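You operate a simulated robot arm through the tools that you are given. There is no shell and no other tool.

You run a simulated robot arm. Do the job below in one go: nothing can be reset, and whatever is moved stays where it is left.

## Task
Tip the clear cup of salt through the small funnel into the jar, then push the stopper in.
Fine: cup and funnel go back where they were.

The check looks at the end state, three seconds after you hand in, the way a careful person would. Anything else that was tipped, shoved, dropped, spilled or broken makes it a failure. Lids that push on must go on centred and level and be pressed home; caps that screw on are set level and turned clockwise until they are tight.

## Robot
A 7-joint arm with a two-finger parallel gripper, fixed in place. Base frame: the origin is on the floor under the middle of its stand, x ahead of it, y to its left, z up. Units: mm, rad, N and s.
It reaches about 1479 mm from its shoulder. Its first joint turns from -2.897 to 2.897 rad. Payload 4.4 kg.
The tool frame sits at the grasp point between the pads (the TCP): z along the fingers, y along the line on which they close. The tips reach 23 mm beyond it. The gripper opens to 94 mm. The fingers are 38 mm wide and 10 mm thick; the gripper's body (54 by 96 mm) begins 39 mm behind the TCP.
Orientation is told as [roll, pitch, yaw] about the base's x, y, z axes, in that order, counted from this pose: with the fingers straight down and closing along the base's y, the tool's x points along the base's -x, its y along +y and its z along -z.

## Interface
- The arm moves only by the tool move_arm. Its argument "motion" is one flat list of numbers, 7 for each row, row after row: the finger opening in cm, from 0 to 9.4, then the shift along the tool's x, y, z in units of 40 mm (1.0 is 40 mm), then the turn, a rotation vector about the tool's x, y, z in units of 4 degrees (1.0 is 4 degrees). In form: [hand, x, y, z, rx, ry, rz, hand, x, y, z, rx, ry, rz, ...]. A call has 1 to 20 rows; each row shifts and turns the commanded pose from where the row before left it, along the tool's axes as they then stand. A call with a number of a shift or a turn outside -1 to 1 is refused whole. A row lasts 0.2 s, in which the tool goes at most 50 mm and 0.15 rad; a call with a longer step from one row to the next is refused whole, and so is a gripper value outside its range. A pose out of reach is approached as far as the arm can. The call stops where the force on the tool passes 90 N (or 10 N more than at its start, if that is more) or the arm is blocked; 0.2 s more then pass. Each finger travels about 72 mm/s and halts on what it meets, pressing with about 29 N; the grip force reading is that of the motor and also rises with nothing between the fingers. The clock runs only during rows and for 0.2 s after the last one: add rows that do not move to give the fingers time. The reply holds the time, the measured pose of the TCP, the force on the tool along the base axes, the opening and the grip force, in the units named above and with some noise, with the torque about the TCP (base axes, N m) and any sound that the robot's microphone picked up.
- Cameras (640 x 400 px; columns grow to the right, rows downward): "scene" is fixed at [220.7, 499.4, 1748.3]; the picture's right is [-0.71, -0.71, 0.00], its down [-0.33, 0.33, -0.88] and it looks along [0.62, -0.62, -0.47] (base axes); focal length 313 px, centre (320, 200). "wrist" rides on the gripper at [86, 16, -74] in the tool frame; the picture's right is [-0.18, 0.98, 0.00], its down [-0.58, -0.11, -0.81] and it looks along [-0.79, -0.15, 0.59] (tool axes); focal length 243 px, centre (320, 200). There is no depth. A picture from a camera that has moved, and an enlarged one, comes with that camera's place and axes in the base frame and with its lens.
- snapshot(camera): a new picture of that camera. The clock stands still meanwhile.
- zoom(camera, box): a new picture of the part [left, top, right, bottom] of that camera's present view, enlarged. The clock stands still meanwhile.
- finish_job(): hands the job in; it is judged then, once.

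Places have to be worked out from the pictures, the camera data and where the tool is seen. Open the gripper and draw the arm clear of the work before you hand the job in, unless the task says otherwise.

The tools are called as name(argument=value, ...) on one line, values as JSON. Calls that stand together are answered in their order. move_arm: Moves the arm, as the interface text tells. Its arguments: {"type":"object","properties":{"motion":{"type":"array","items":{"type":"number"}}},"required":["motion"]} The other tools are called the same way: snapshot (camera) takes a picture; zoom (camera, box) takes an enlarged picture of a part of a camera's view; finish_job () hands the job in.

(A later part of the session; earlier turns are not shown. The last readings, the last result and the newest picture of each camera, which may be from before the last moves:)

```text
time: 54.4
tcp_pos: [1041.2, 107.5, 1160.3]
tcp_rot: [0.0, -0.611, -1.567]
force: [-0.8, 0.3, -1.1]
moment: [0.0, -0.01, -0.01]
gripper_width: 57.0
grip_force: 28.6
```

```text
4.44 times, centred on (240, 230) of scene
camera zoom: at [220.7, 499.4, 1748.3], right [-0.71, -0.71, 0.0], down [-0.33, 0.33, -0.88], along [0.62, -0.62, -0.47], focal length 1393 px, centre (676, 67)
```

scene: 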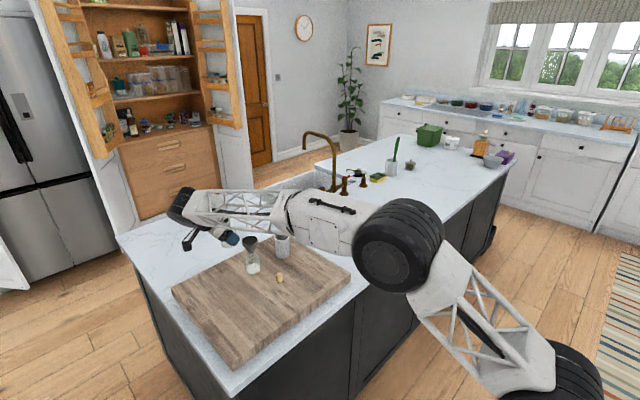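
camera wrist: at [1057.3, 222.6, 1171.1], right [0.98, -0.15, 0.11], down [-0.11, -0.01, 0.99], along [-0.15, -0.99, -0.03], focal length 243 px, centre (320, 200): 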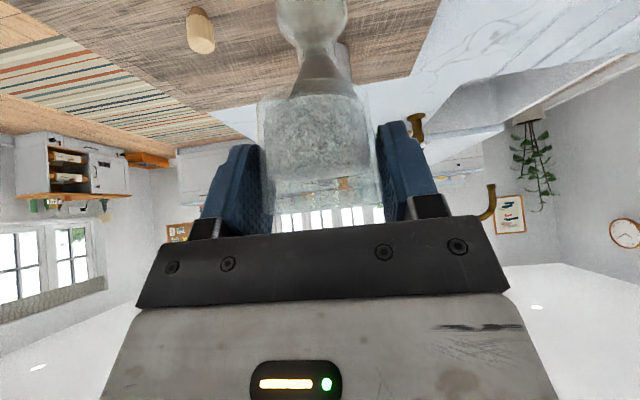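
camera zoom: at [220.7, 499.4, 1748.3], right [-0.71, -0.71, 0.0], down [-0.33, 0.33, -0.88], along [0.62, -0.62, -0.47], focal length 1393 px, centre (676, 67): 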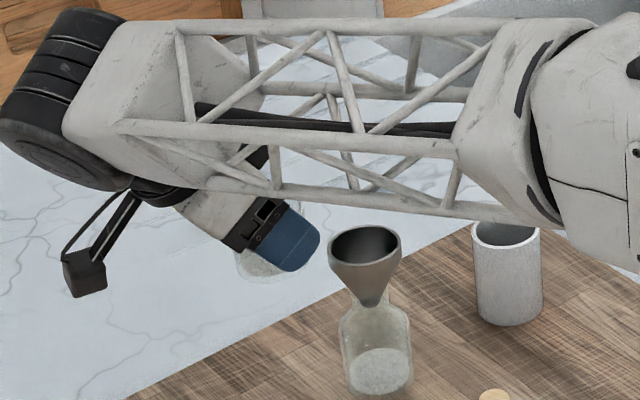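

The cup is level beside the funnel at (1041,108,1160). I'll begin tipping toward -y in 4° steps, moving so the front lip travels in over the near edge of the funnel; the first stage goes to 28°, before any salt should run.

move_arm(motion=[4.5, -0.0405, -0.033, 0.0773, 0, 1, 0, 4.5, -0.0473, 0, 0.072, 0, 1, 0, 4.5, -0.0653, 0, 0.0978, 0, 1, 0, 4.5, -0.087, 0, 0.1213, 0, 1, 0, 4.5, -0.0985, 0, 0.1133, 0, 1, 0, 4.5, -0.0798, 0, 0.0888, 0, 1, 0, 4.5, -0.0833, 0, 0.0825, 0, 1, 0, 4.5, 0, 0, 0, 0, 0, 0])

snapshot(camera="wrist")

zoom(camera="scene", box=[205, 200, 285, 280])

```text
time: 56.2
tcp_pos: [1037.3, 80.2, 1144.1]
tcp_rot: [-0.002, -0.122, -1.567]
force: [-0.1, -0.5, -2.7]
moment: [0.01, -0.01, 0.0]
gripper_width: 56.9
grip_force: 28.7
```

```text
taken
camera wrist: at [1053.7, 175.7, 1206.8], right [0.98, -0.18, 0.02], down [-0.11, -0.48, 0.87], along [-0.15, -0.86, -0.49], focal length 243 px, centre (320, 200)
```

wrist: 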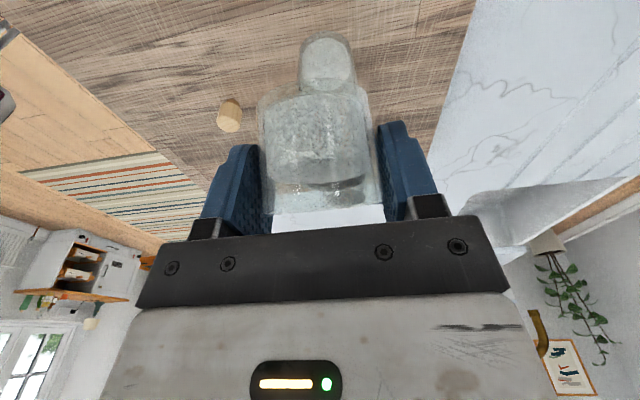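

```text
5.00 times, centred on (245, 240) of scene
camera zoom: at [220.7, 499.4, 1748.3], right [-0.71, -0.71, 0.0], down [-0.33, 0.33, -0.88], along [0.62, -0.62, -0.47], focal length 1567 px, centre (695, 0)
```

zoom: 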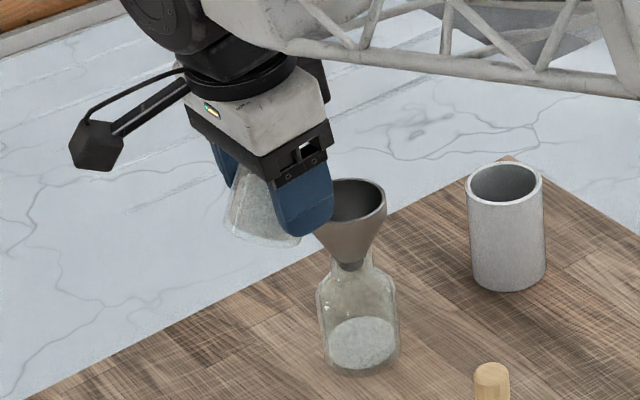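

At 28° the lip is just entering over the funnel edge and no salt has moved. I'll correct +1.7 mm in x and continue to 48°, then look again.

move_arm(motion=[4.5, -0.081, 0.04, 0.06, 0, 1, 0, 4.5, -0.037, 0, 0.017, 0, 1, 0, 4.5, -0.038, 0, 0.014, 0, 1, 0, 4.5, -0.029, 0, 0.015, 0, 1, 0, 4.5, -0.03, 0, 0.013, 0, 1, 0, 4.5, 0, 0, 0, 0, 0, 0])

snapshot(camera="wrist")

zoom(camera="scene", box=[215, 205, 285, 275])

```text
time: 57.6
tcp_pos: [1040.4, 72.0, 1137.0]
tcp_rot: [-0.002, 0.226, -1.568]
force: [-0.1, -0.2, -1.3]
moment: [-0.01, 0.01, -0.02]
gripper_width: 56.8
grip_force: 29.1
```

```text
taken
camera wrist: at [1055.6, 139.8, 1229.1], right [0.98, -0.18, -0.04], down [-0.11, -0.75, 0.65], along [-0.15, -0.64, -0.76], focal length 243 px, centre (320, 200)
```

wrist: 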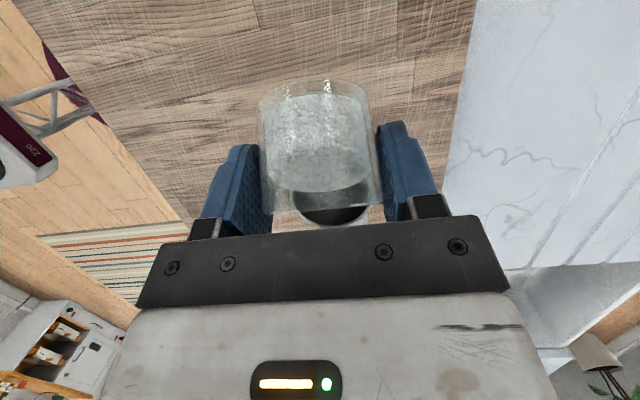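

```text
5.71 times, centred on (250, 240) of scene
camera zoom: at [220.7, 499.4, 1748.3], right [-0.71, -0.71, 0.0], down [-0.33, 0.33, -0.88], along [0.62, -0.62, -0.47], focal length 1791 px, centre (720, -29)
```

zoom: 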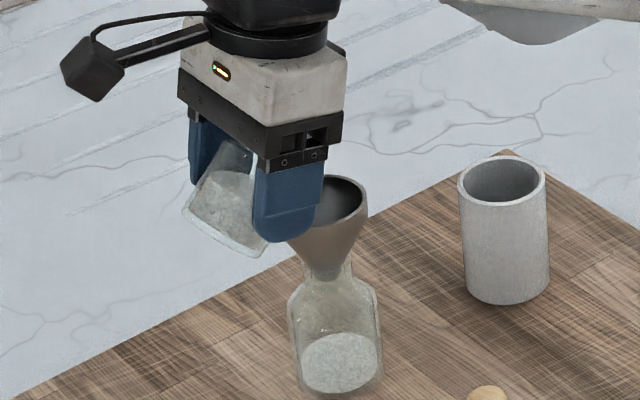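

At 48° the lip is over the funnel's near part. I'll zoom to see whether salt has begun to move and where the lip sits.

zoom(camera="wrist", box=[230, 70, 420, 235])

zoom(camera="scene", box=[235, 220, 267, 245])

```text
2.42 times, centred on (325, 152) of wrist
camera zoom: at [1055.6, 139.8, 1229.1], right [0.98, -0.18, -0.04], down [-0.11, -0.75, 0.65], along [-0.15, -0.64, -0.76], focal length 588 px, centre (308, 315)
```

zoom: 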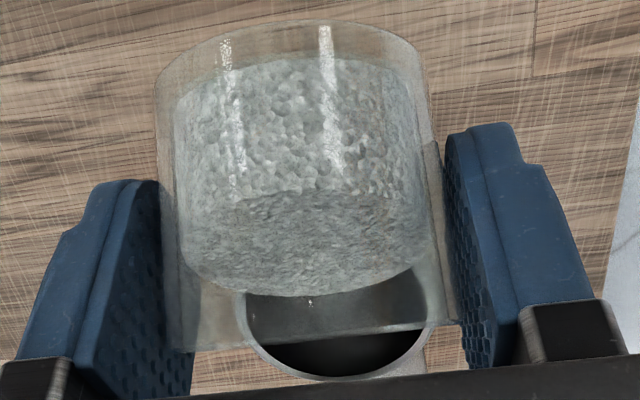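

```text
16.00 times, centred on (251, 232) of scene
camera zoom: at [220.7, 499.4, 1748.3], right [-0.71, -0.71, 0.0], down [-0.33, 0.33, -0.88], along [0.62, -0.62, -0.47], focal length 5014 px, centre (1424, -320)
```

zoom: 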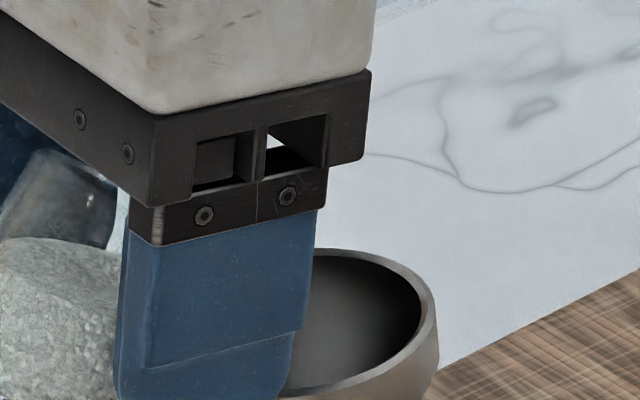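

No salt has left the cup yet and lip and funnel are aligned in x. I'll continue to 60° with the lip drifting toward the funnel centre.

move_arm(motion=[4.5, -0.042, 0, -0.0405, 0, 1, 0, 4.5, -0.036, 0, -0.011, 0, 1, 0, 4.5, -0.033, 0, -0.0125, 0, 1, 0, 4.5, 0, 0, 0, 0, 0, 0])

zoom(camera="wrist", box=[230, 70, 420, 235])

zoom(camera="scene", box=[225, 210, 285, 270])

```text
time: 58.6
tcp_pos: [1038.9, 66.3, 1139.1]
tcp_rot: [-0.001, 0.437, -1.568]
force: [-0.7, -0.4, -1.7]
moment: [-0.02, 0.03, 0.01]
gripper_width: 57.2
grip_force: 29.0
```

```text
2.42 times, centred on (325, 152) of wrist
camera zoom: at [1056.6, 114.3, 1242.2], right [0.98, -0.16, -0.08], down [-0.11, -0.87, 0.48], along [-0.15, -0.47, -0.87], focal length 588 px, centre (308, 315)
```

zoom: 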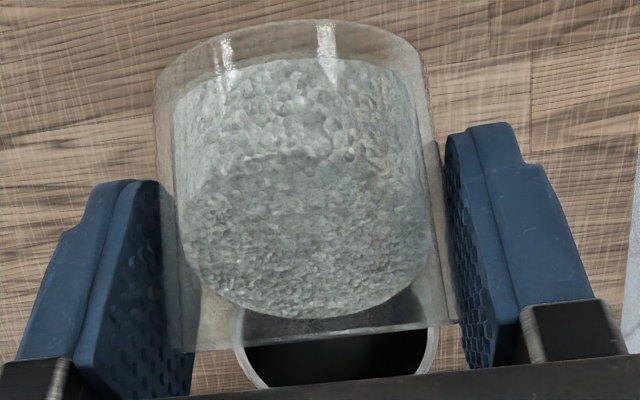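

```text
6.67 times, centred on (255, 240) of scene
camera zoom: at [220.7, 499.4, 1748.3], right [-0.71, -0.71, 0.0], down [-0.33, 0.33, -0.88], along [0.62, -0.62, -0.47], focal length 2089 px, centre (753, -67)
```

zoom: 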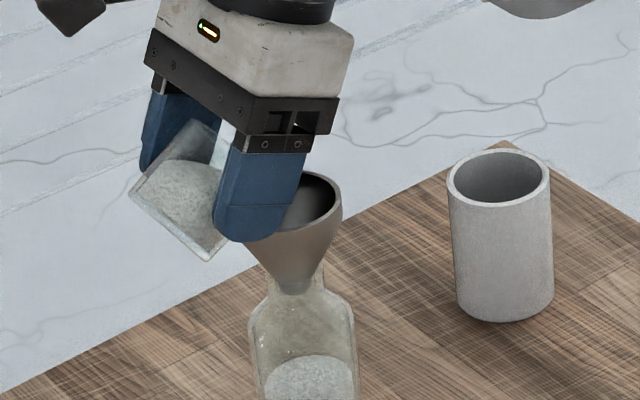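

At 60° the salt is sliding toward the lip but not over yet. I'll go on in 4° steps with pauses to 72°, so the flow stays gentle.

move_arm(motion=[4.5, -0.027, 0, -0.013, 0, 1, 0, 4.5, 0, 0, 0, 0, 0, 0, 4.5, 0, 0, 0, 0, 0, 0, 4.5, -0.038, 0, -0.024, 0, 1, 0, 4.5, 0, 0, 0, 0, 0, 0, 4.5, 0, 0, 0, 0, 0, 0, 4.5, -0.037, 0, -0.03, 0, 1, 0, 4.5, 0, 0, 0, 0, 0, 0, 4.5, 0, 0, 0, 0, 0, 0])

zoom(camera="wrist", box=[230, 70, 420, 235])

zoom(camera="scene", box=[225, 210, 285, 270])

```text
time: 60.6
tcp_pos: [1040.4, 63.0, 1140.2]
tcp_rot: [-0.002, 0.645, -1.567]
force: [0.7, -0.1, -2.6]
moment: [-0.05, 0.01, 0.0]
gripper_width: 57.0
grip_force: 28.7
```

```text
2.42 times, centred on (325, 152) of wrist
camera zoom: at [1056.5, 86.7, 1251.1], right [0.98, -0.14, -0.11], down [-0.11, -0.95, 0.29], along [-0.15, -0.28, -0.95], focal length 588 px, centre (308, 315)
```

zoom: 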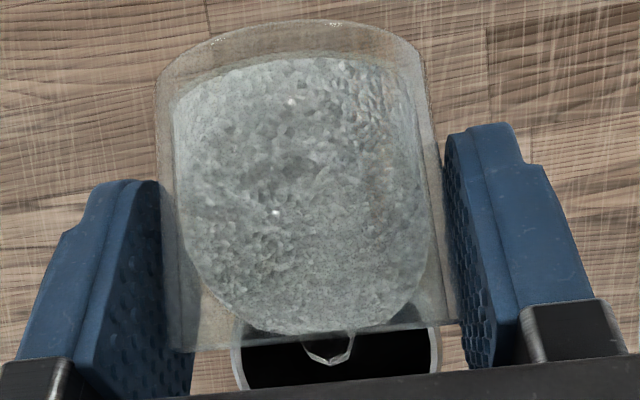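

```text
6.67 times, centred on (255, 240) of scene
camera zoom: at [220.7, 499.4, 1748.3], right [-0.71, -0.71, 0.0], down [-0.33, 0.33, -0.88], along [0.62, -0.62, -0.47], focal length 2089 px, centre (753, -67)
```

zoom: 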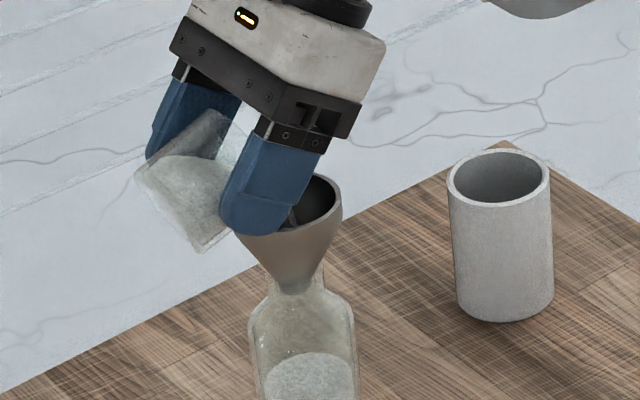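

A small stream has started over the lip and falls inside the funnel mouth. I'll keep tipping in 2° steps with pauses to 84° and check the funnel level.

move_arm(motion=[4.5, -0.034, 0, -0.015, 0, 0.5, 0, 4.5, 0, 0, 0, 0, 0, 0, 4.5, -0.034, 0, -0.015, 0, 0.5, 0, 4.5, 0, 0, 0, 0, 0, 0, 4.5, 0, 0, 0, 0, 0, 0, 4.5, -0.017, 0, -0.018, 0, 0.5, 0, 4.5, 0, 0, 0, 0, 0, 0, 4.5, -0.017, 0, -0.018, 0, 0.5, 0, 4.5, 0, 0, 0, 0, 0, 0, 4.5, 0, 0, 0, 0, 0, 0])

zoom(camera="wrist", box=[230, 70, 420, 235])

zoom(camera="scene", box=[225, 210, 285, 270])

```text
time: 62.8
tcp_pos: [1039.7, 55.7, 1139.5]
tcp_rot: [-0.001, 0.784, -1.568]
force: [0.2, -0.1, -1.9]
moment: [-0.04, -0.01, 0.01]
gripper_width: 57.0
grip_force: 29.2
```

```text
2.42 times, centred on (325, 152) of wrist
camera zoom: at [1057.2, 65.0, 1252.8], right [0.98, -0.13, -0.13], down [-0.11, -0.98, 0.16], along [-0.15, -0.14, -0.98], focal length 588 px, centre (308, 315)
```

zoom: 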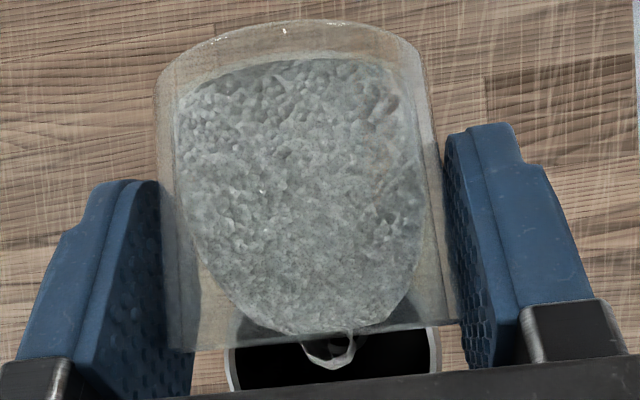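

```text
6.67 times, centred on (255, 240) of scene
camera zoom: at [220.7, 499.4, 1748.3], right [-0.71, -0.71, 0.0], down [-0.33, 0.33, -0.88], along [0.62, -0.62, -0.47], focal length 2089 px, centre (753, -67)
```

zoom: 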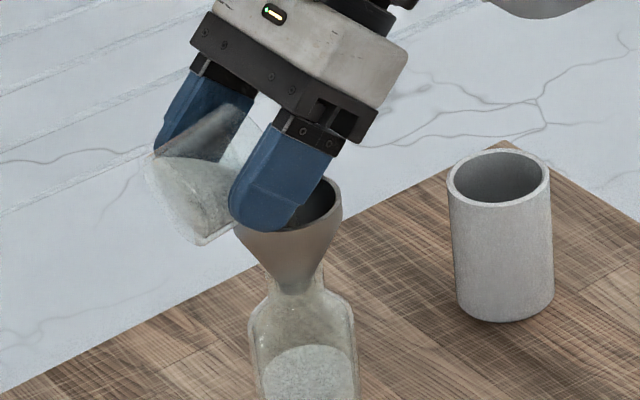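

Salt is flowing into the jar (its level has risen) and the stream stays inside the funnel, which is not filling up. I'll continue to 92°.

move_arm(motion=[4.5, -0.0045, 0, -0.008, 0, 0.5, 0, 4.5, 0, 0, 0, 0, 0, 0, 4.5, -0.0045, 0, -0.008, 0, 0.5, 0, 4.5, 0, 0, 0, 0, 0, 0, 4.5, 0, 0, 0, 0, 0, 0, 4.5, -0.016, 0, -0.024, 0, 0.5, 0, 4.5, 0, 0, 0, 0, 0, 0, 4.5, -0.016, 0, -0.024, 0, 0.5, 0, 4.5, 0, 0, 0, 0, 0, 0, 4.5, 0, 0, 0, 0, 0, 0, 4.5, -0.011, 0, -0.0275, 0, 0.5, 0, 4.5, 0, 0, 0, 0, 0, 0, 4.5, -0.011, 0, -0.0275, 0, 0.5, 0, 4.5, 0, 0, 0, 0, 0, 0, 4.5, 0, 0, 0, 0, 0, 0])

zoom(camera="wrist", box=[230, 70, 420, 235])

zoom(camera="scene", box=[225, 210, 285, 270])

```text
time: 66.0
tcp_pos: [1040.5, 50.9, 1140.0]
tcp_rot: [0.001, 0.996, -1.568]
force: [-0.6, -0.5, -1.5]
moment: [-0.02, 0.01, 0.0]
gripper_width: 57.1
grip_force: 29.4
```

```text
2.42 times, centred on (325, 152) of wrist
camera zoom: at [1057.3, 36.2, 1252.0], right [0.98, -0.1, -0.15], down [-0.11, -0.99, -0.05], along [-0.15, 0.06, -0.99], focal length 588 px, centre (308, 315)
```

zoom: 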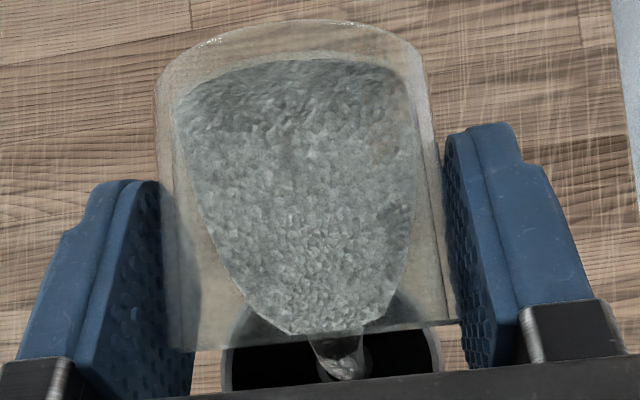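

```text
6.67 times, centred on (255, 240) of scene
camera zoom: at [220.7, 499.4, 1748.3], right [-0.71, -0.71, 0.0], down [-0.33, 0.33, -0.88], along [0.62, -0.62, -0.47], focal length 2089 px, centre (753, -67)
```

zoom: 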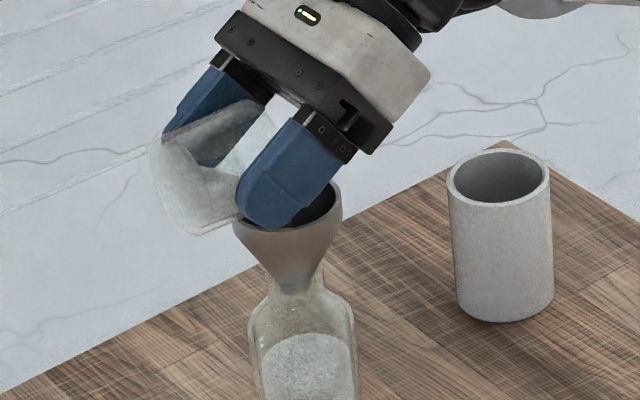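

Pouring well, with the stream landing near the funnel centre and the jar filling. I'll continue to 104°.

move_arm(motion=[4.5, -0.005, 0, -0.037, 0, 0.5, 0, 4.5, 0, 0, 0, 0, 0, 0, 4.5, -0.005, 0, -0.037, 0, 0.5, 0, 4.5, 0, 0, 0, 0, 0, 0, 4.5, 0, 0, 0, 0, 0, 0, 4.5, -0.006, 0, -0.031, 0, 0.5, 0, 4.5, 0, 0, 0, 0, 0, 0, 4.5, -0.006, 0, -0.031, 0, 0.5, 0, 4.5, 0, 0, 0, 0, 0, 0, 4.5, 0, 0, 0, 0, 0, 0, 4.5, -0.009, 0, -0.032, 0, 0.5, 0, 4.5, 0, 0, 0, 0, 0, 0, 4.5, -0.009, 0, -0.032, 0, 0.5, 0, 4.5, 0, 0, 0, 0, 0, 0, 4.5, 0, 0, 0, 0, 0, 0])

zoom(camera="wrist", box=[230, 70, 420, 235])

zoom(camera="scene", box=[225, 210, 285, 270])

```text
time: 69.2
tcp_pos: [1039.8, 44.1, 1142.4]
tcp_rot: [0.0, 1.204, -1.569]
force: [-0.4, -0.3, -1.4]
moment: [-0.02, 0.0, 0.0]
gripper_width: 56.8
grip_force: 29.1
```

```text
2.42 times, centred on (325, 152) of wrist
camera zoom: at [1057.2, 5.1, 1249.8], right [0.98, -0.06, -0.17], down [-0.11, -0.96, -0.25], along [-0.15, 0.27, -0.95], focal length 588 px, centre (308, 315)
```

zoom: 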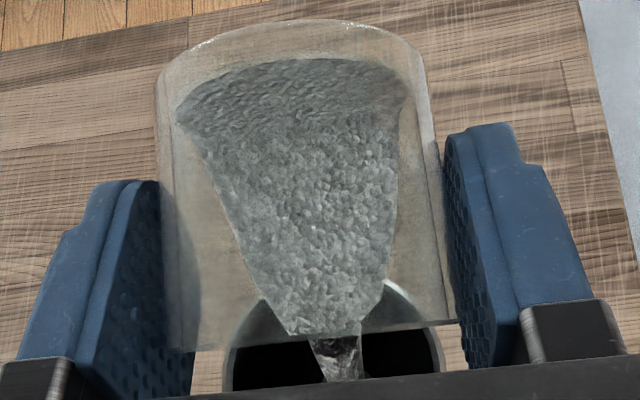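

```text
6.67 times, centred on (255, 240) of scene
camera zoom: at [220.7, 499.4, 1748.3], right [-0.71, -0.71, 0.0], down [-0.33, 0.33, -0.88], along [0.62, -0.62, -0.47], focal length 2089 px, centre (753, -67)
```

zoom: 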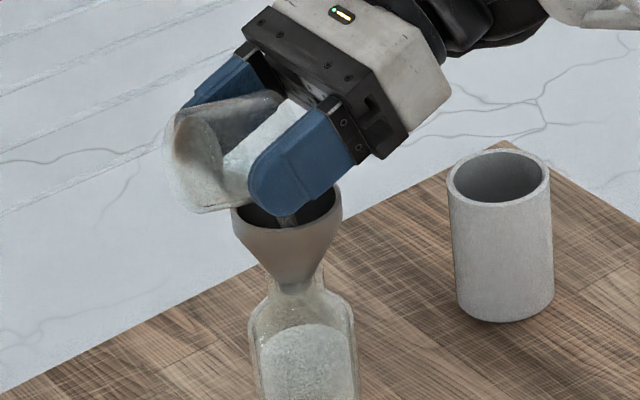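

Roughly half is through and everything stays inside the funnel. I'll continue to 120° with pauses.

move_arm(motion=[4.5, -0.005, 0, -0.037, 0, 0.5, 0, 4.5, 0, 0, 0, 0, 0, 0, 4.5, -0.005, 0, -0.037, 0, 0.5, 0, 4.5, 0, 0, 0, 0, 0, 0, 4.5, 0, 0, 0, 0, 0, 0, 4.5, -0.007, 0, -0.031, 0, 0.5, 0, 4.5, 0, 0, 0, 0, 0, 0, 4.5, -0.007, 0, -0.031, 0, 0.5, 0, 4.5, 0, 0, 0, 0, 0, 0, 4.5, 0, 0, 0, 0, 0, 0, 4.5, -0.006, 0, -0.027, 0, 0.5, 0, 4.5, 0, 0, 0, 0, 0, 0, 4.5, -0.006, 0, -0.027, 0, 0.5, 0, 4.5, 0, 0, 0, 0, 0, 0, 4.5, 0, 0, 0, 0, 0, 0, 4.5, -0.003, 0, -0.027, 0, 0.5, 0, 4.5, 0, 0, 0, 0, 0, 0, 4.5, -0.003, 0, -0.027, 0, 0.5, 0, 4.5, 0, 0, 0, 0, 0, 0, 4.5, 0, 0, 0, 0, 0, 0])

zoom(camera="wrist", box=[230, 70, 420, 235])

zoom(camera="scene", box=[225, 210, 285, 270])

```text
time: 73.4
tcp_pos: [1040.7, 33.8, 1143.6]
tcp_rot: [0.001, 1.484, -1.568]
force: [0.8, -0.2, -0.8]
moment: [-0.03, -0.01, -0.01]
gripper_width: 56.7
grip_force: 29.0
```

```text
2.42 times, centred on (325, 152) of wrist
camera zoom: at [1057.1, -32.4, 1235.3], right [0.98, -0.01, -0.18], down [-0.11, -0.85, -0.51], along [-0.15, 0.52, -0.84], focal length 588 px, centre (308, 315)
```

zoom: 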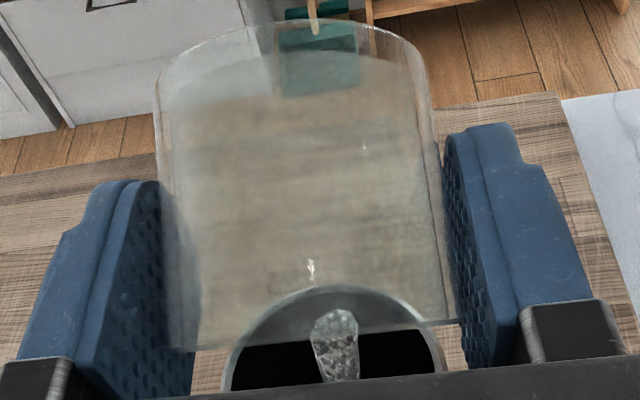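

```text
6.67 times, centred on (255, 240) of scene
camera zoom: at [220.7, 499.4, 1748.3], right [-0.71, -0.71, 0.0], down [-0.33, 0.33, -0.88], along [0.62, -0.62, -0.47], focal length 2089 px, centre (753, -67)
```

zoom: 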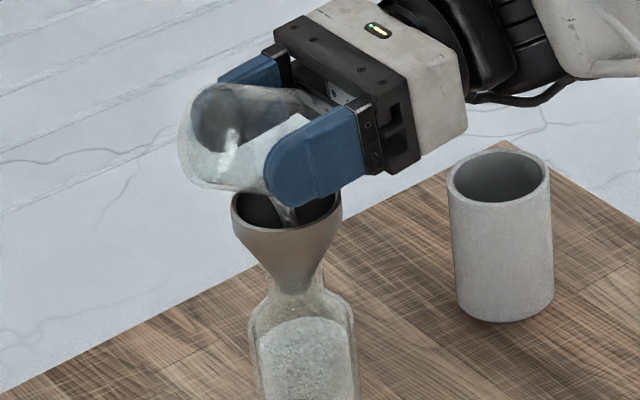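

The cup looks almost empty with the last of the stream falling. I'll hold about a second and tip 8° more to clear any remainder.

move_arm(motion=[4.5, 0, 0, 0, 0, 0, 0, 4.5, 0, 0, 0, 0, 0, 0, 4.5, 0, 0, -0.025, 0, 0.5, 0, 4.5, 0, 0, -0.025, 0, 0.5, 0, 4.5, 0.003, 0, -0.025, 0, 0.5, 0, 4.5, 0.003, 0, -0.025, 0, 0.5, 0, 4.5, 0, 0, 0, 0, 0, 0, 4.5, 0, 0, 0, 0, 0, 0, 4.5, 0, 0, 0, 0, 0, 0, 4.5, 0, 0, 0, 0, 0, 0])

zoom(camera="wrist", box=[230, 70, 420, 235])

zoom(camera="scene", box=[225, 210, 285, 270])

```text
time: 75.6
tcp_pos: [1040.6, 30.6, 1143.4]
tcp_rot: [3.142, 1.519, 1.573]
force: [0.0, -0.4, -2.0]
moment: [-0.03, -0.01, -0.01]
gripper_width: 56.5
grip_force: 28.8
```

```text
2.42 times, centred on (325, 152) of wrist
camera zoom: at [1056.9, -48.6, 1225.6], right [0.98, 0.01, -0.18], down [-0.11, -0.78, -0.62], along [-0.15, 0.63, -0.76], focal length 588 px, centre (308, 315)
```

zoom: 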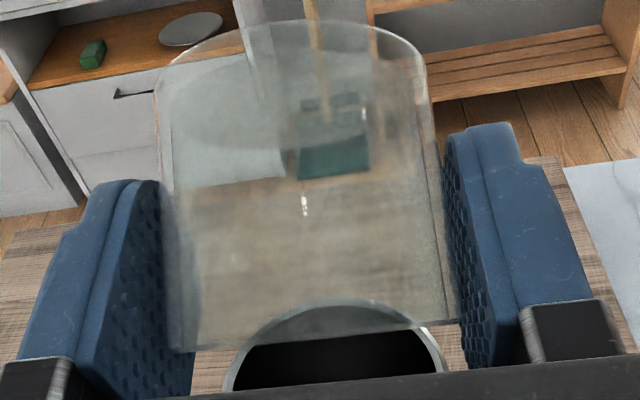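

```text
6.67 times, centred on (255, 240) of scene
camera zoom: at [220.7, 499.4, 1748.3], right [-0.71, -0.71, 0.0], down [-0.33, 0.33, -0.88], along [0.62, -0.62, -0.47], focal length 2089 px, centre (753, -67)
```

zoom: 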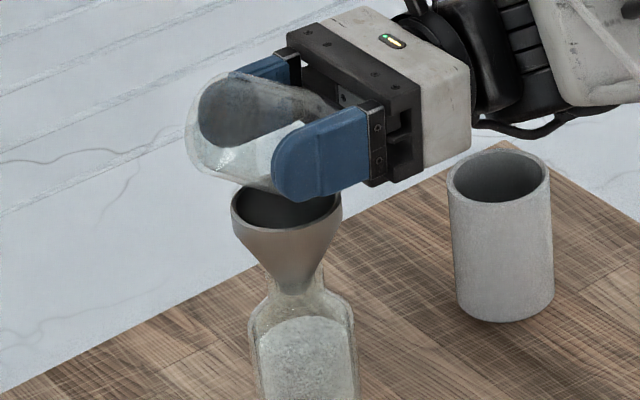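

The cup looks empty and the stream has stopped. I'll check closely for leftover salt in the cup and any spill around the jar.

zoom(camera="scene", box=[230, 215, 270, 245])

zoom(camera="scene", box=[235, 245, 290, 285])

```text
13.33 times, centred on (250, 230) of scene
camera zoom: at [220.7, 499.4, 1748.3], right [-0.71, -0.71, 0.0], down [-0.33, 0.33, -0.88], along [0.62, -0.62, -0.47], focal length 4178 px, centre (1253, -200)
```

zoom: 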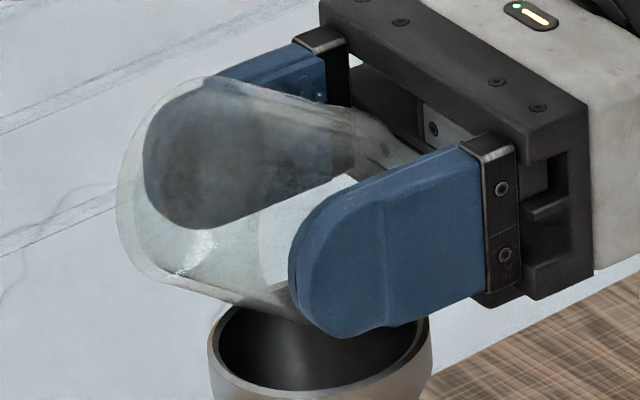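

```text
10.00 times, centred on (262, 265) of scene
camera zoom: at [220.7, 499.4, 1748.3], right [-0.71, -0.71, 0.0], down [-0.33, 0.33, -0.88], along [0.62, -0.62, -0.47], focal length 3134 px, centre (895, -450)
```

zoom: 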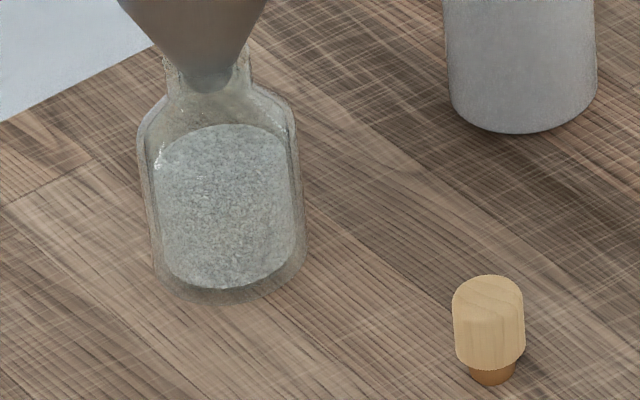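

All the salt is through and there's no spill. I'll raise the cup clear of the funnel and begin rotating it back upright.

move_arm(motion=[4.5, 0.3, 0, 0.016, 0, 0, 0, 4.5, 0.6, 0, 0.03, 0, 0, 0, 4.5, 0.7, 0, 0.035, 0, 0, 0, 4.5, 0, 0, 0, 0, -1, 0, 4.5, 0, 0, 0, 0, -1, 0, 4.5, 0, 0, 0, 0, -1, 0, 4.5, 0, 0, 0, 0, -1, 0, 4.5, 0, 0, 0, 0, -1, 0, 4.5, 0, 0, 0, 0, -1, 0, 4.5, 0, 0, 0, 0, -1, 0, 4.5, 0, 0, 0, 0, -1, 0, 4.5, 0, 0, 0, 0, -1, 0, 4.5, 0, 0, 0, 0, -1, 0, 4.5, 0, 0, 0, 0, -1, 0, 4.5, 0, 0, 0, 0, -1, 0, 4.5, 0, 0, 0, 0, -1, 0, 4.5, 0, 0, 0, 0, -1, 0, 4.5, 0, 0, 0, 0, -1, 0, 4.5, 0, 0, 0, 0, -1, 0, 4.5, 0, 0, 0, 0, -1, 0])

move_arm(motion=[4.5, 0, 0, 0, 0, -1, 0, 4.5, 0, 0, 0, 0, -1, 0, 4.5, 0, 0, 0, 0, -1, 0, 4.5, 0, 0, 0, 0, -1, 0, 4.5, 0, 0, 0, 0, -1, 0, 4.5, 0, 0, 0, 0, -1, 0, 4.5, 0, 0, 0, 0, -1, 0, 4.5, 0, 0, 0, 0, -1, 0, 4.5, 0, 0, 0, 0, -1, 0, 4.5, 0, 0, 0, 0, -1, 0, 4.5, 0, 0, 0, 0, -1, 0, 4.5, 0, 0, 0, 0, -1, 0, 4.5, 0, 0, 0, 0, -1, 0, 4.5, 0, 0, 0, 0, -1, 0, 4.5, 0, 0, 0, 0, -1, 0, 4.5, 0, 0, 0, 0, 0, 0])

snapshot(camera="scene")

snapshot(camera="wrist")

```text
time: 79.8
tcp_pos: [1040.0, 29.7, 1208.8]
tcp_rot: [0.001, 0.435, -1.569]
force: [0.8, 1.2, -2.0]
moment: [-0.01, -0.03, -0.01]
gripper_width: 56.7
grip_force: 28.9
```

```text
time: 83.2
tcp_pos: [1038.6, 29.6, 1207.6]
tcp_rot: [-0.001, -0.609, -1.566]
force: [0.4, -0.4, -1.1]
moment: [0.01, 0.0, 0.02]
gripper_width: 56.8
grip_force: 28.9
```

```text
taken
```

scene: 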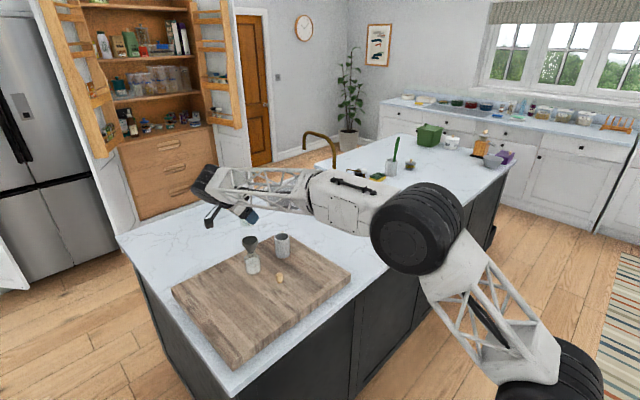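

```text
taken
camera wrist: at [1055.8, 143.3, 1218.4], right [0.98, -0.15, 0.11], down [-0.11, -0.01, 0.99], along [-0.15, -0.99, -0.03], focal length 243 px, centre (320, 200)
```

wrist: 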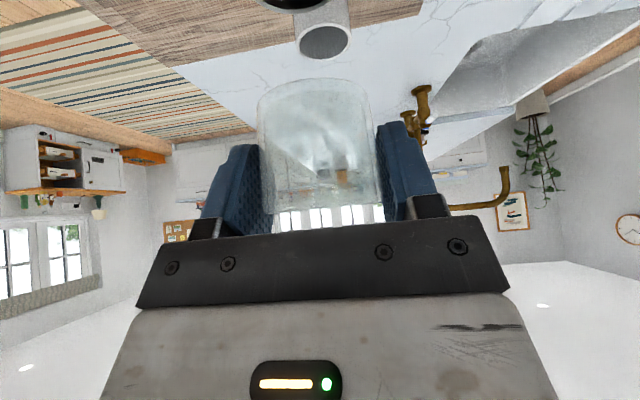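

The cup is upright again and empty. I'll carry it back over its original spot and lower it to about 40 mm above the release height.

move_arm(motion=[4.5, 0.24, -0.09, -0.168, 0, 0, 0, 4.5, 0.48, -0.183, -0.336, 0, 0, 0, 4.5, 0.55, -0.21, -0.385, 0, 0, 0, 4.5, 0.55, -0.21, -0.385, 0, 0, 0, 4.5, 0.55, -0.21, -0.385, 0, 0, 0, 4.5, 0.5, -0.19, -0.35, 0, 0, 0, 4.5, 0, 0, 0, 0, 0, 0, 4.5, 0.2, 0, 0.285, 0, 0, 0, 4.5, 0.35, 0, 0.5, 0, 0, 0, 4.5, 0.4, 0, 0.57, 0, 0, 0, 4.5, 0.4, 0, 0.57, 0, 0, 0, 4.5, 0.4, 0, 0.57, 0, 0, 0, 4.5, 0.35, 0, 0.5, 0, 0, 0, 4.5, 0.3, 0, 0.43, 0, 0, 0, 4.5, 0, 0, 0, 0, 0, 0])

snapshot(camera="wrist")

```text
time: 86.4
tcp_pos: [995.6, 171.0, 1041.6]
tcp_rot: [0.0, -0.611, -1.568]
force: [-1.0, 0.4, -0.6]
moment: [0.01, -0.02, 0.01]
gripper_width: 56.9
grip_force: 29.0
```

```text
taken
camera wrist: at [1011.4, 284.2, 1052.0], right [0.98, -0.15, 0.11], down [-0.11, -0.01, 0.99], along [-0.15, -0.99, -0.03], focal length 243 px, centre (320, 200)
```

wrist: 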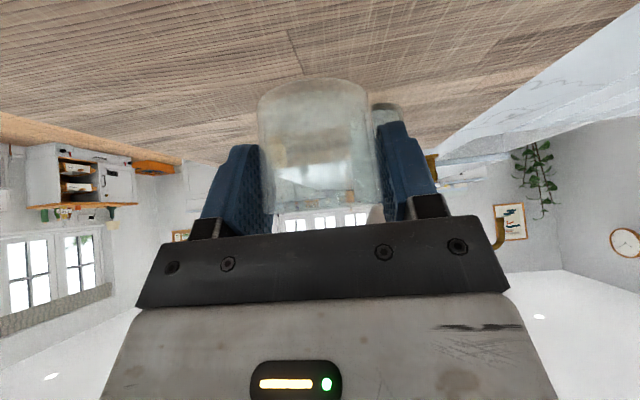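

Nearly back: (995.6,171.0,1041). I'll lower another 35 mm, then feel for the board in small steps.

move_arm(motion=[4.5, 0.15, -0.01, 0.225, 0, 0, 0, 4.5, 0.15, 0, 0.215, 0, 0, 0, 4.5, 0.12, 0, 0.172, 0, 0, 0, 4.5, 0.07, 0, 0.105, 0, 0, 0, 4.5, 0, 0, 0, 0, 0, 0])

zoom(camera="wrist", box=[160, 0, 480, 250])

```text
time: 87.6
tcp_pos: [996.4, 168.6, 1006.0]
tcp_rot: [0.001, -0.611, -1.569]
force: [0.5, 0.3, -0.7]
moment: [0.02, 0.03, -0.02]
gripper_width: 56.7
grip_force: 29.1
```

```text
1.60 times, centred on (320, 125) of wrist
camera zoom: at [1012.0, 282.7, 1017.1], right [0.98, -0.15, 0.11], down [-0.11, -0.01, 0.99], along [-0.15, -0.99, -0.03], focal length 388 px, centre (320, 320)
```

zoom: 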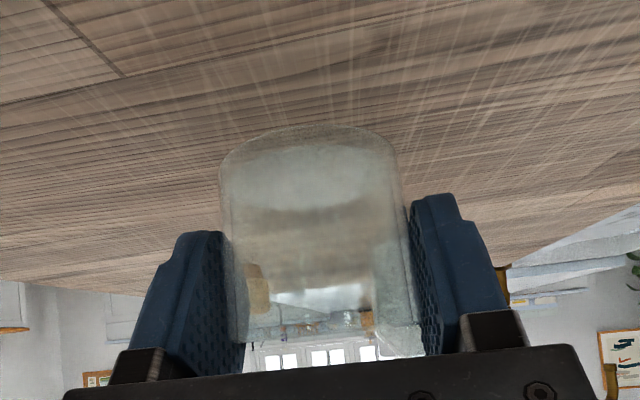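

A small correction of (-1,+1.2) mm with the last 6 mm down in fine steps, watching for contact force.

move_arm(motion=[4.5, 0.045, -0.025, 0.038, 0, 0, 0, 4.5, 0.044, 0, 0.037, 0, 0, 0, 4.5, 0.0115, 0, 0.0164, 0, 0, 0, 4.5, 0, 0, 0, 0, 0, 0])

```text
time: 88.6
tcp_pos: [995.8, 170.2, 1000.3]
tcp_rot: [0.002, -0.612, -1.568]
force: [-1.9, 0.1, 8.3]
moment: [0.18, 0.15, 0.01]
gripper_width: 56.8
grip_force: 28.7
```

Cup base is on the board (8 N), at (995.8,170.2), matching its original place. I'll open the fingers.

move_arm(motion=[5.8, 0, 0, 0, 0, 0, 0, 6.4, 0, 0, 0, 0, 0, 0, 7.4, 0, 0, 0, 0, 0, 0, 9.4, 0, 0, 0, 0, 0, 0, 9.4, 0, 0, 0, 0, 0, 0])

zoom(camera="wrist", box=[160, 0, 480, 250])

zoom(camera="scene", box=[195, 255, 255, 315])

```text
time: 89.8
tcp_pos: [995.8, 170.7, 1000.2]
tcp_rot: [0.0, -0.612, -1.567]
force: [-0.8, -0.1, 0.4]
moment: [-0.01, 0.01, 0.01]
gripper_width: 94.3
grip_force: 0.1
```

```text
1.60 times, centred on (320, 125) of wrist
camera zoom: at [1011.1, 284.4, 1011.1], right [0.98, -0.15, 0.11], down [-0.11, -0.01, 0.99], along [-0.15, -0.99, -0.03], focal length 388 px, centre (320, 320)
```

zoom: 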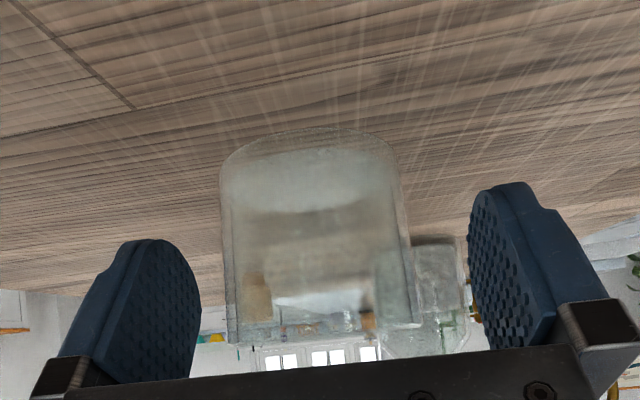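

```text
6.67 times, centred on (225, 285) of scene
camera zoom: at [220.7, 499.4, 1748.3], right [-0.71, -0.71, 0.0], down [-0.33, 0.33, -0.88], along [0.62, -0.62, -0.47], focal length 2089 px, centre (953, -367)
```

zoom: 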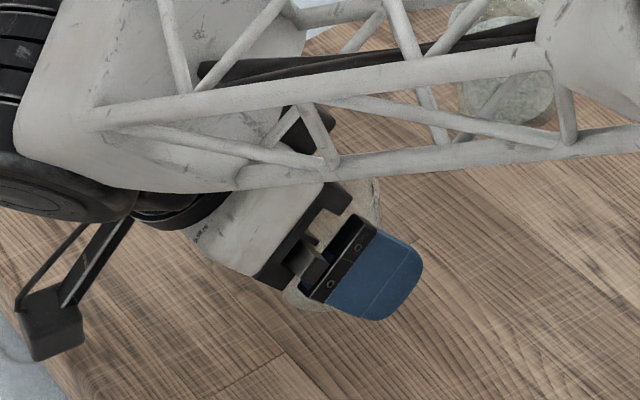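

The cup stands where it was, empty. I'll back the fingers out along their axis and then straighten the tool to vertical.

move_arm(motion=[9.4, 0, 0, -0.3, 0, 0, 0, 9.4, 0, 0, -0.6, 0, 0, 0, 9.4, 0, 0, -0.9, 0, 0, 0, 9.4, 0, 0, -0.9, 0, 0, 0, 9.4, 0, 0, -0.9, 0, 0, 0, 9.4, 0, 0, 0, 0, 1, 0, 9.4, 0, 0, 0, 0, 1, 0, 9.4, 0, 0, 0, 0, 1, 0, 9.4, 0, 0, 0, 0, 1, 0, 9.4, 0, 0, 0, 0, 1, 0, 9.4, 0, 0, 0, 0, 1, 0, 9.4, 0, 0, 0, 0, 1, 0, 9.4, 0, 0, 0, 0, 1, 0, 9.4, 0, 0, 0, 0, 0.75, 0, 9.4, 0, 0, 0, 0, 0, 0])

snapshot(camera="scene")

zoom(camera="scene", box=[205, 270, 245, 310])

```text
time: 93.0
tcp_pos: [994.8, 253.0, 1118.4]
tcp_rot: [0.0, 0.0, -1.567]
force: [0.7, -0.6, 0.9]
moment: [0.0, 0.0, -0.01]
gripper_width: 94.3
grip_force: 0.0
```

```text
taken
```

scene: 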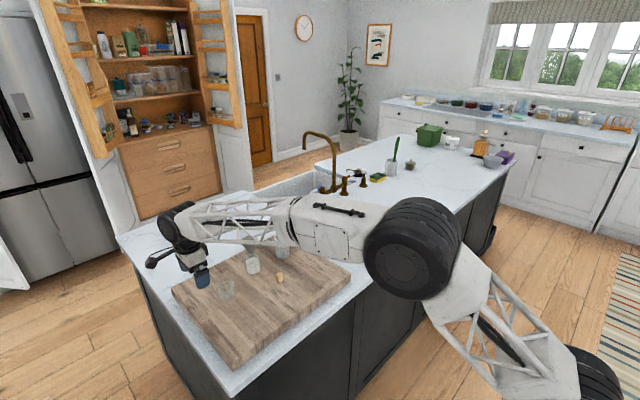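

```text
10.00 times, centred on (225, 290) of scene
camera zoom: at [220.7, 499.4, 1748.3], right [-0.71, -0.71, 0.0], down [-0.33, 0.33, -0.88], along [0.62, -0.62, -0.47], focal length 3134 px, centre (1270, -700)
```

zoom: 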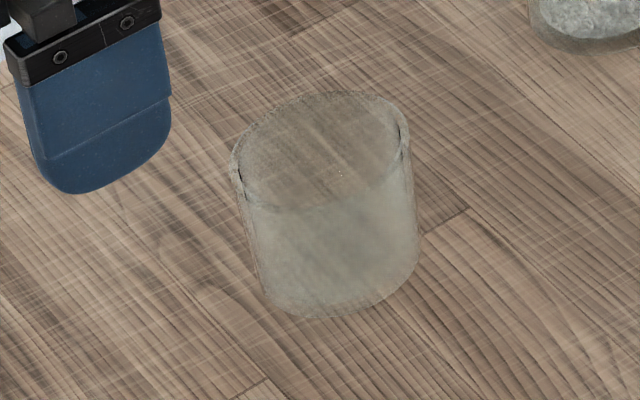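

The cup is back within about a millimetre. I'll rise and move over the funnel in the jar with the fingers open.

move_arm(motion=[9.4, 0, 0, -0.6, 0, 0, 0, 9.4, 0, 0, -0.8, 0, 0, 0, 9.4, -0.4, 0.05, -0.5, 0, 0, 0, 9.4, -0.9, 0.187, 0, 0, 0, 0, 9.4, -0.9, 0.187, 0, 0, 0, 0, 9.4, -0.9, 0.187, 0, 0, 0, 0, 9.4, -0.9, 0.187, 0, 0, 0, 0, 9.4, -0.9, 0.187, 0, 0, 0, 0, 9.4, -0.65, 0.135, 0, 0, 0, 0, 9.4, 0, 0, 0, 0, 0, 0, 9.4, 0, 0, 0, 0, 0, 0])

snapshot(camera="wrist")

zoom(camera="wrist", box=[260, 0, 380, 130])

zoom(camera="scene", box=[240, 230, 270, 260])

```text
time: 95.4
tcp_pos: [1042.5, 29.7, 1195.8]
tcp_rot: [0.0, 0.0, -1.568]
force: [0.4, -0.5, 0.5]
moment: [-0.04, 0.01, 0.0]
gripper_width: 93.9
grip_force: 0.1
```

```text
taken
camera wrist: at [1058.1, 117.3, 1269.5], right [0.98, -0.18, 0.0], down [-0.11, -0.58, 0.81], along [-0.15, -0.79, -0.59], focal length 243 px, centre (320, 200)
```

wrist: 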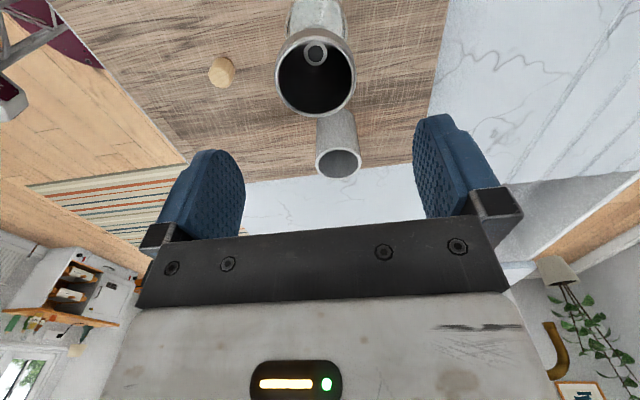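

```text
3.08 times, centred on (320, 65) of wrist
camera zoom: at [1058.1, 117.3, 1269.5], right [0.98, -0.18, 0.0], down [-0.11, -0.58, 0.81], along [-0.15, -0.79, -0.59], focal length 746 px, centre (320, 615)
```

zoom: 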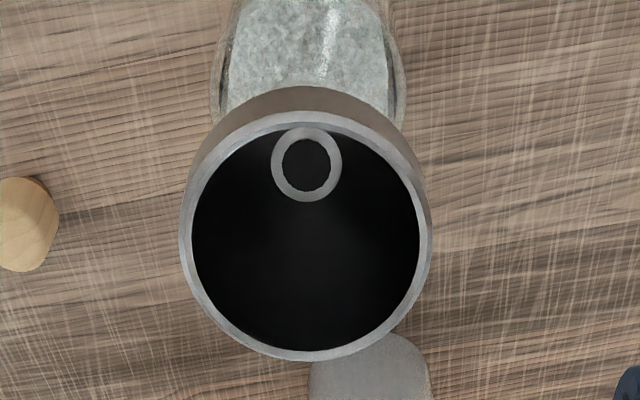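

```text
13.33 times, centred on (255, 245) of scene
camera zoom: at [220.7, 499.4, 1748.3], right [-0.71, -0.71, 0.0], down [-0.33, 0.33, -0.88], along [0.62, -0.62, -0.47], focal length 4178 px, centre (1187, -400)
```

zoom: 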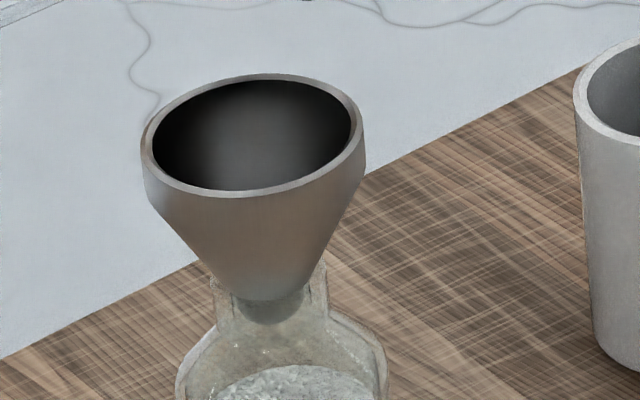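

Funnel is empty and upright; relative to the gripper its ring centre is at (-3.5,-1.4) mm. I'll correct and descend so the pads overlap the collar, leaving tips about 14 mm below its rim.

move_arm(motion=[9.4, -0.035, -0.0875, 0, 0, 0, 0, 9.4, 0, 0, 0.5, 0, 0, 0, 9.4, 0, 0, 0.6, 0, 0, 0, 9.4, 0, 0, 0.6, 0, 0, 0, 9.4, 0, 0, 0.4, 0, 0, 0, 9.4, 0, 0, 0.03, 0, 0, 0, 9.4, 0, 0, 0, 0, 0, 0])

zoom(camera="wrist", box=[160, 60, 480, 260])

zoom(camera="scene", box=[235, 220, 275, 260])

```text
time: 97.0
tcp_pos: [1037.3, 31.0, 1108.9]
tcp_rot: [-0.001, -0.001, -1.568]
force: [0.1, -0.1, -0.7]
moment: [0.01, -0.01, -0.02]
gripper_width: 94.2
grip_force: 0.1
```

```text
2.00 times, centred on (320, 160) of wrist
camera zoom: at [1053.9, 117.3, 1183.7], right [0.98, -0.18, 0.0], down [-0.11, -0.58, 0.81], along [-0.15, -0.79, -0.59], focal length 485 px, centre (320, 280)
```

zoom: 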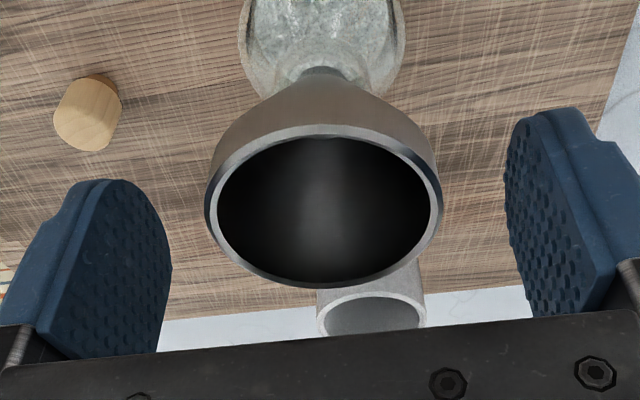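

```text
10.00 times, centred on (255, 240) of scene
camera zoom: at [220.7, 499.4, 1748.3], right [-0.71, -0.71, 0.0], down [-0.33, 0.33, -0.88], along [0.62, -0.62, -0.47], focal length 3134 px, centre (970, -200)
```

zoom: 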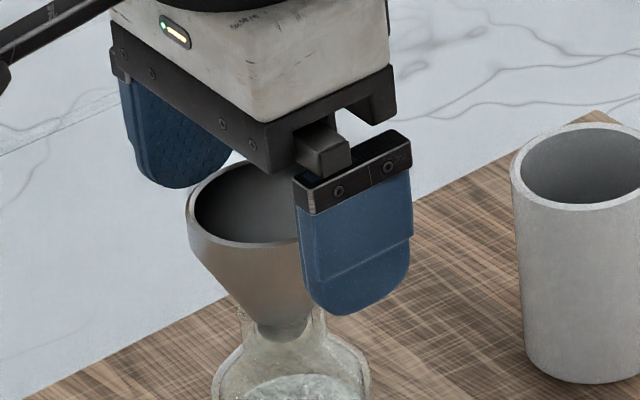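

The funnel is about 1 mm off-centre in x, so I'll nudge +1.1 mm and then close on the collar.

move_arm(motion=[9.4, -0.015, 0.0275, 0, 0, 0, 0, 7.6, 0, 0, 0, 0, 0, 0, 6.6, 0, 0, 0, 0, 0, 0, 6.1, 0, 0, 0, 0, 0, 0, 5.8, 0, 0, 0, 0, 0, 0, 4.5, 0, 0, 0, 0, 0, 0, 4.0, 0, 0, 0, 0, 0, 0])

zoom(camera="wrist", box=[160, 60, 480, 260])

zoom(camera="scene", box=[235, 220, 275, 260])

```text
time: 98.6
tcp_pos: [1038.3, 29.0, 1108.6]
tcp_rot: [0.0, 0.001, -1.57]
force: [-1.1, 0.4, 0.1]
moment: [-0.04, 0.01, -0.01]
gripper_width: 56.5
grip_force: 29.0
```

```text
2.00 times, centred on (320, 160) of wrist
camera zoom: at [1054.3, 116.3, 1183.8], right [0.98, -0.18, 0.0], down [-0.11, -0.58, 0.81], along [-0.15, -0.79, -0.59], focal length 485 px, centre (320, 280)
```

zoom: 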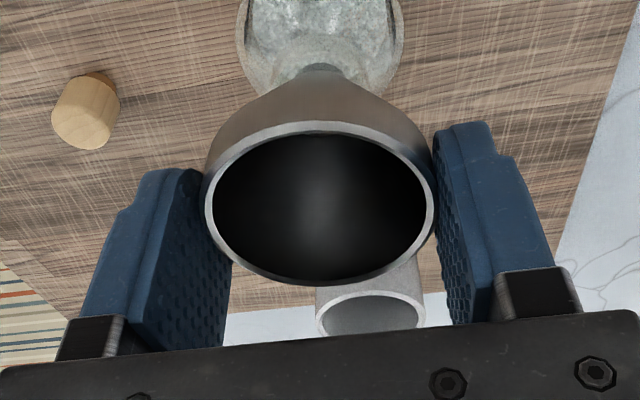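

```text
10.00 times, centred on (255, 240) of scene
camera zoom: at [220.7, 499.4, 1748.3], right [-0.71, -0.71, 0.0], down [-0.33, 0.33, -0.88], along [0.62, -0.62, -0.47], focal length 3134 px, centre (970, -200)
```

zoom: 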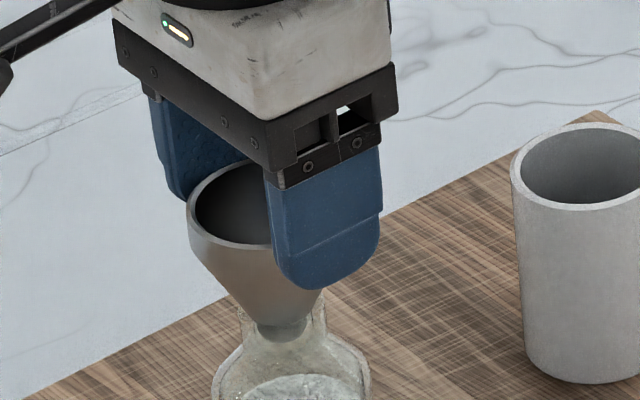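

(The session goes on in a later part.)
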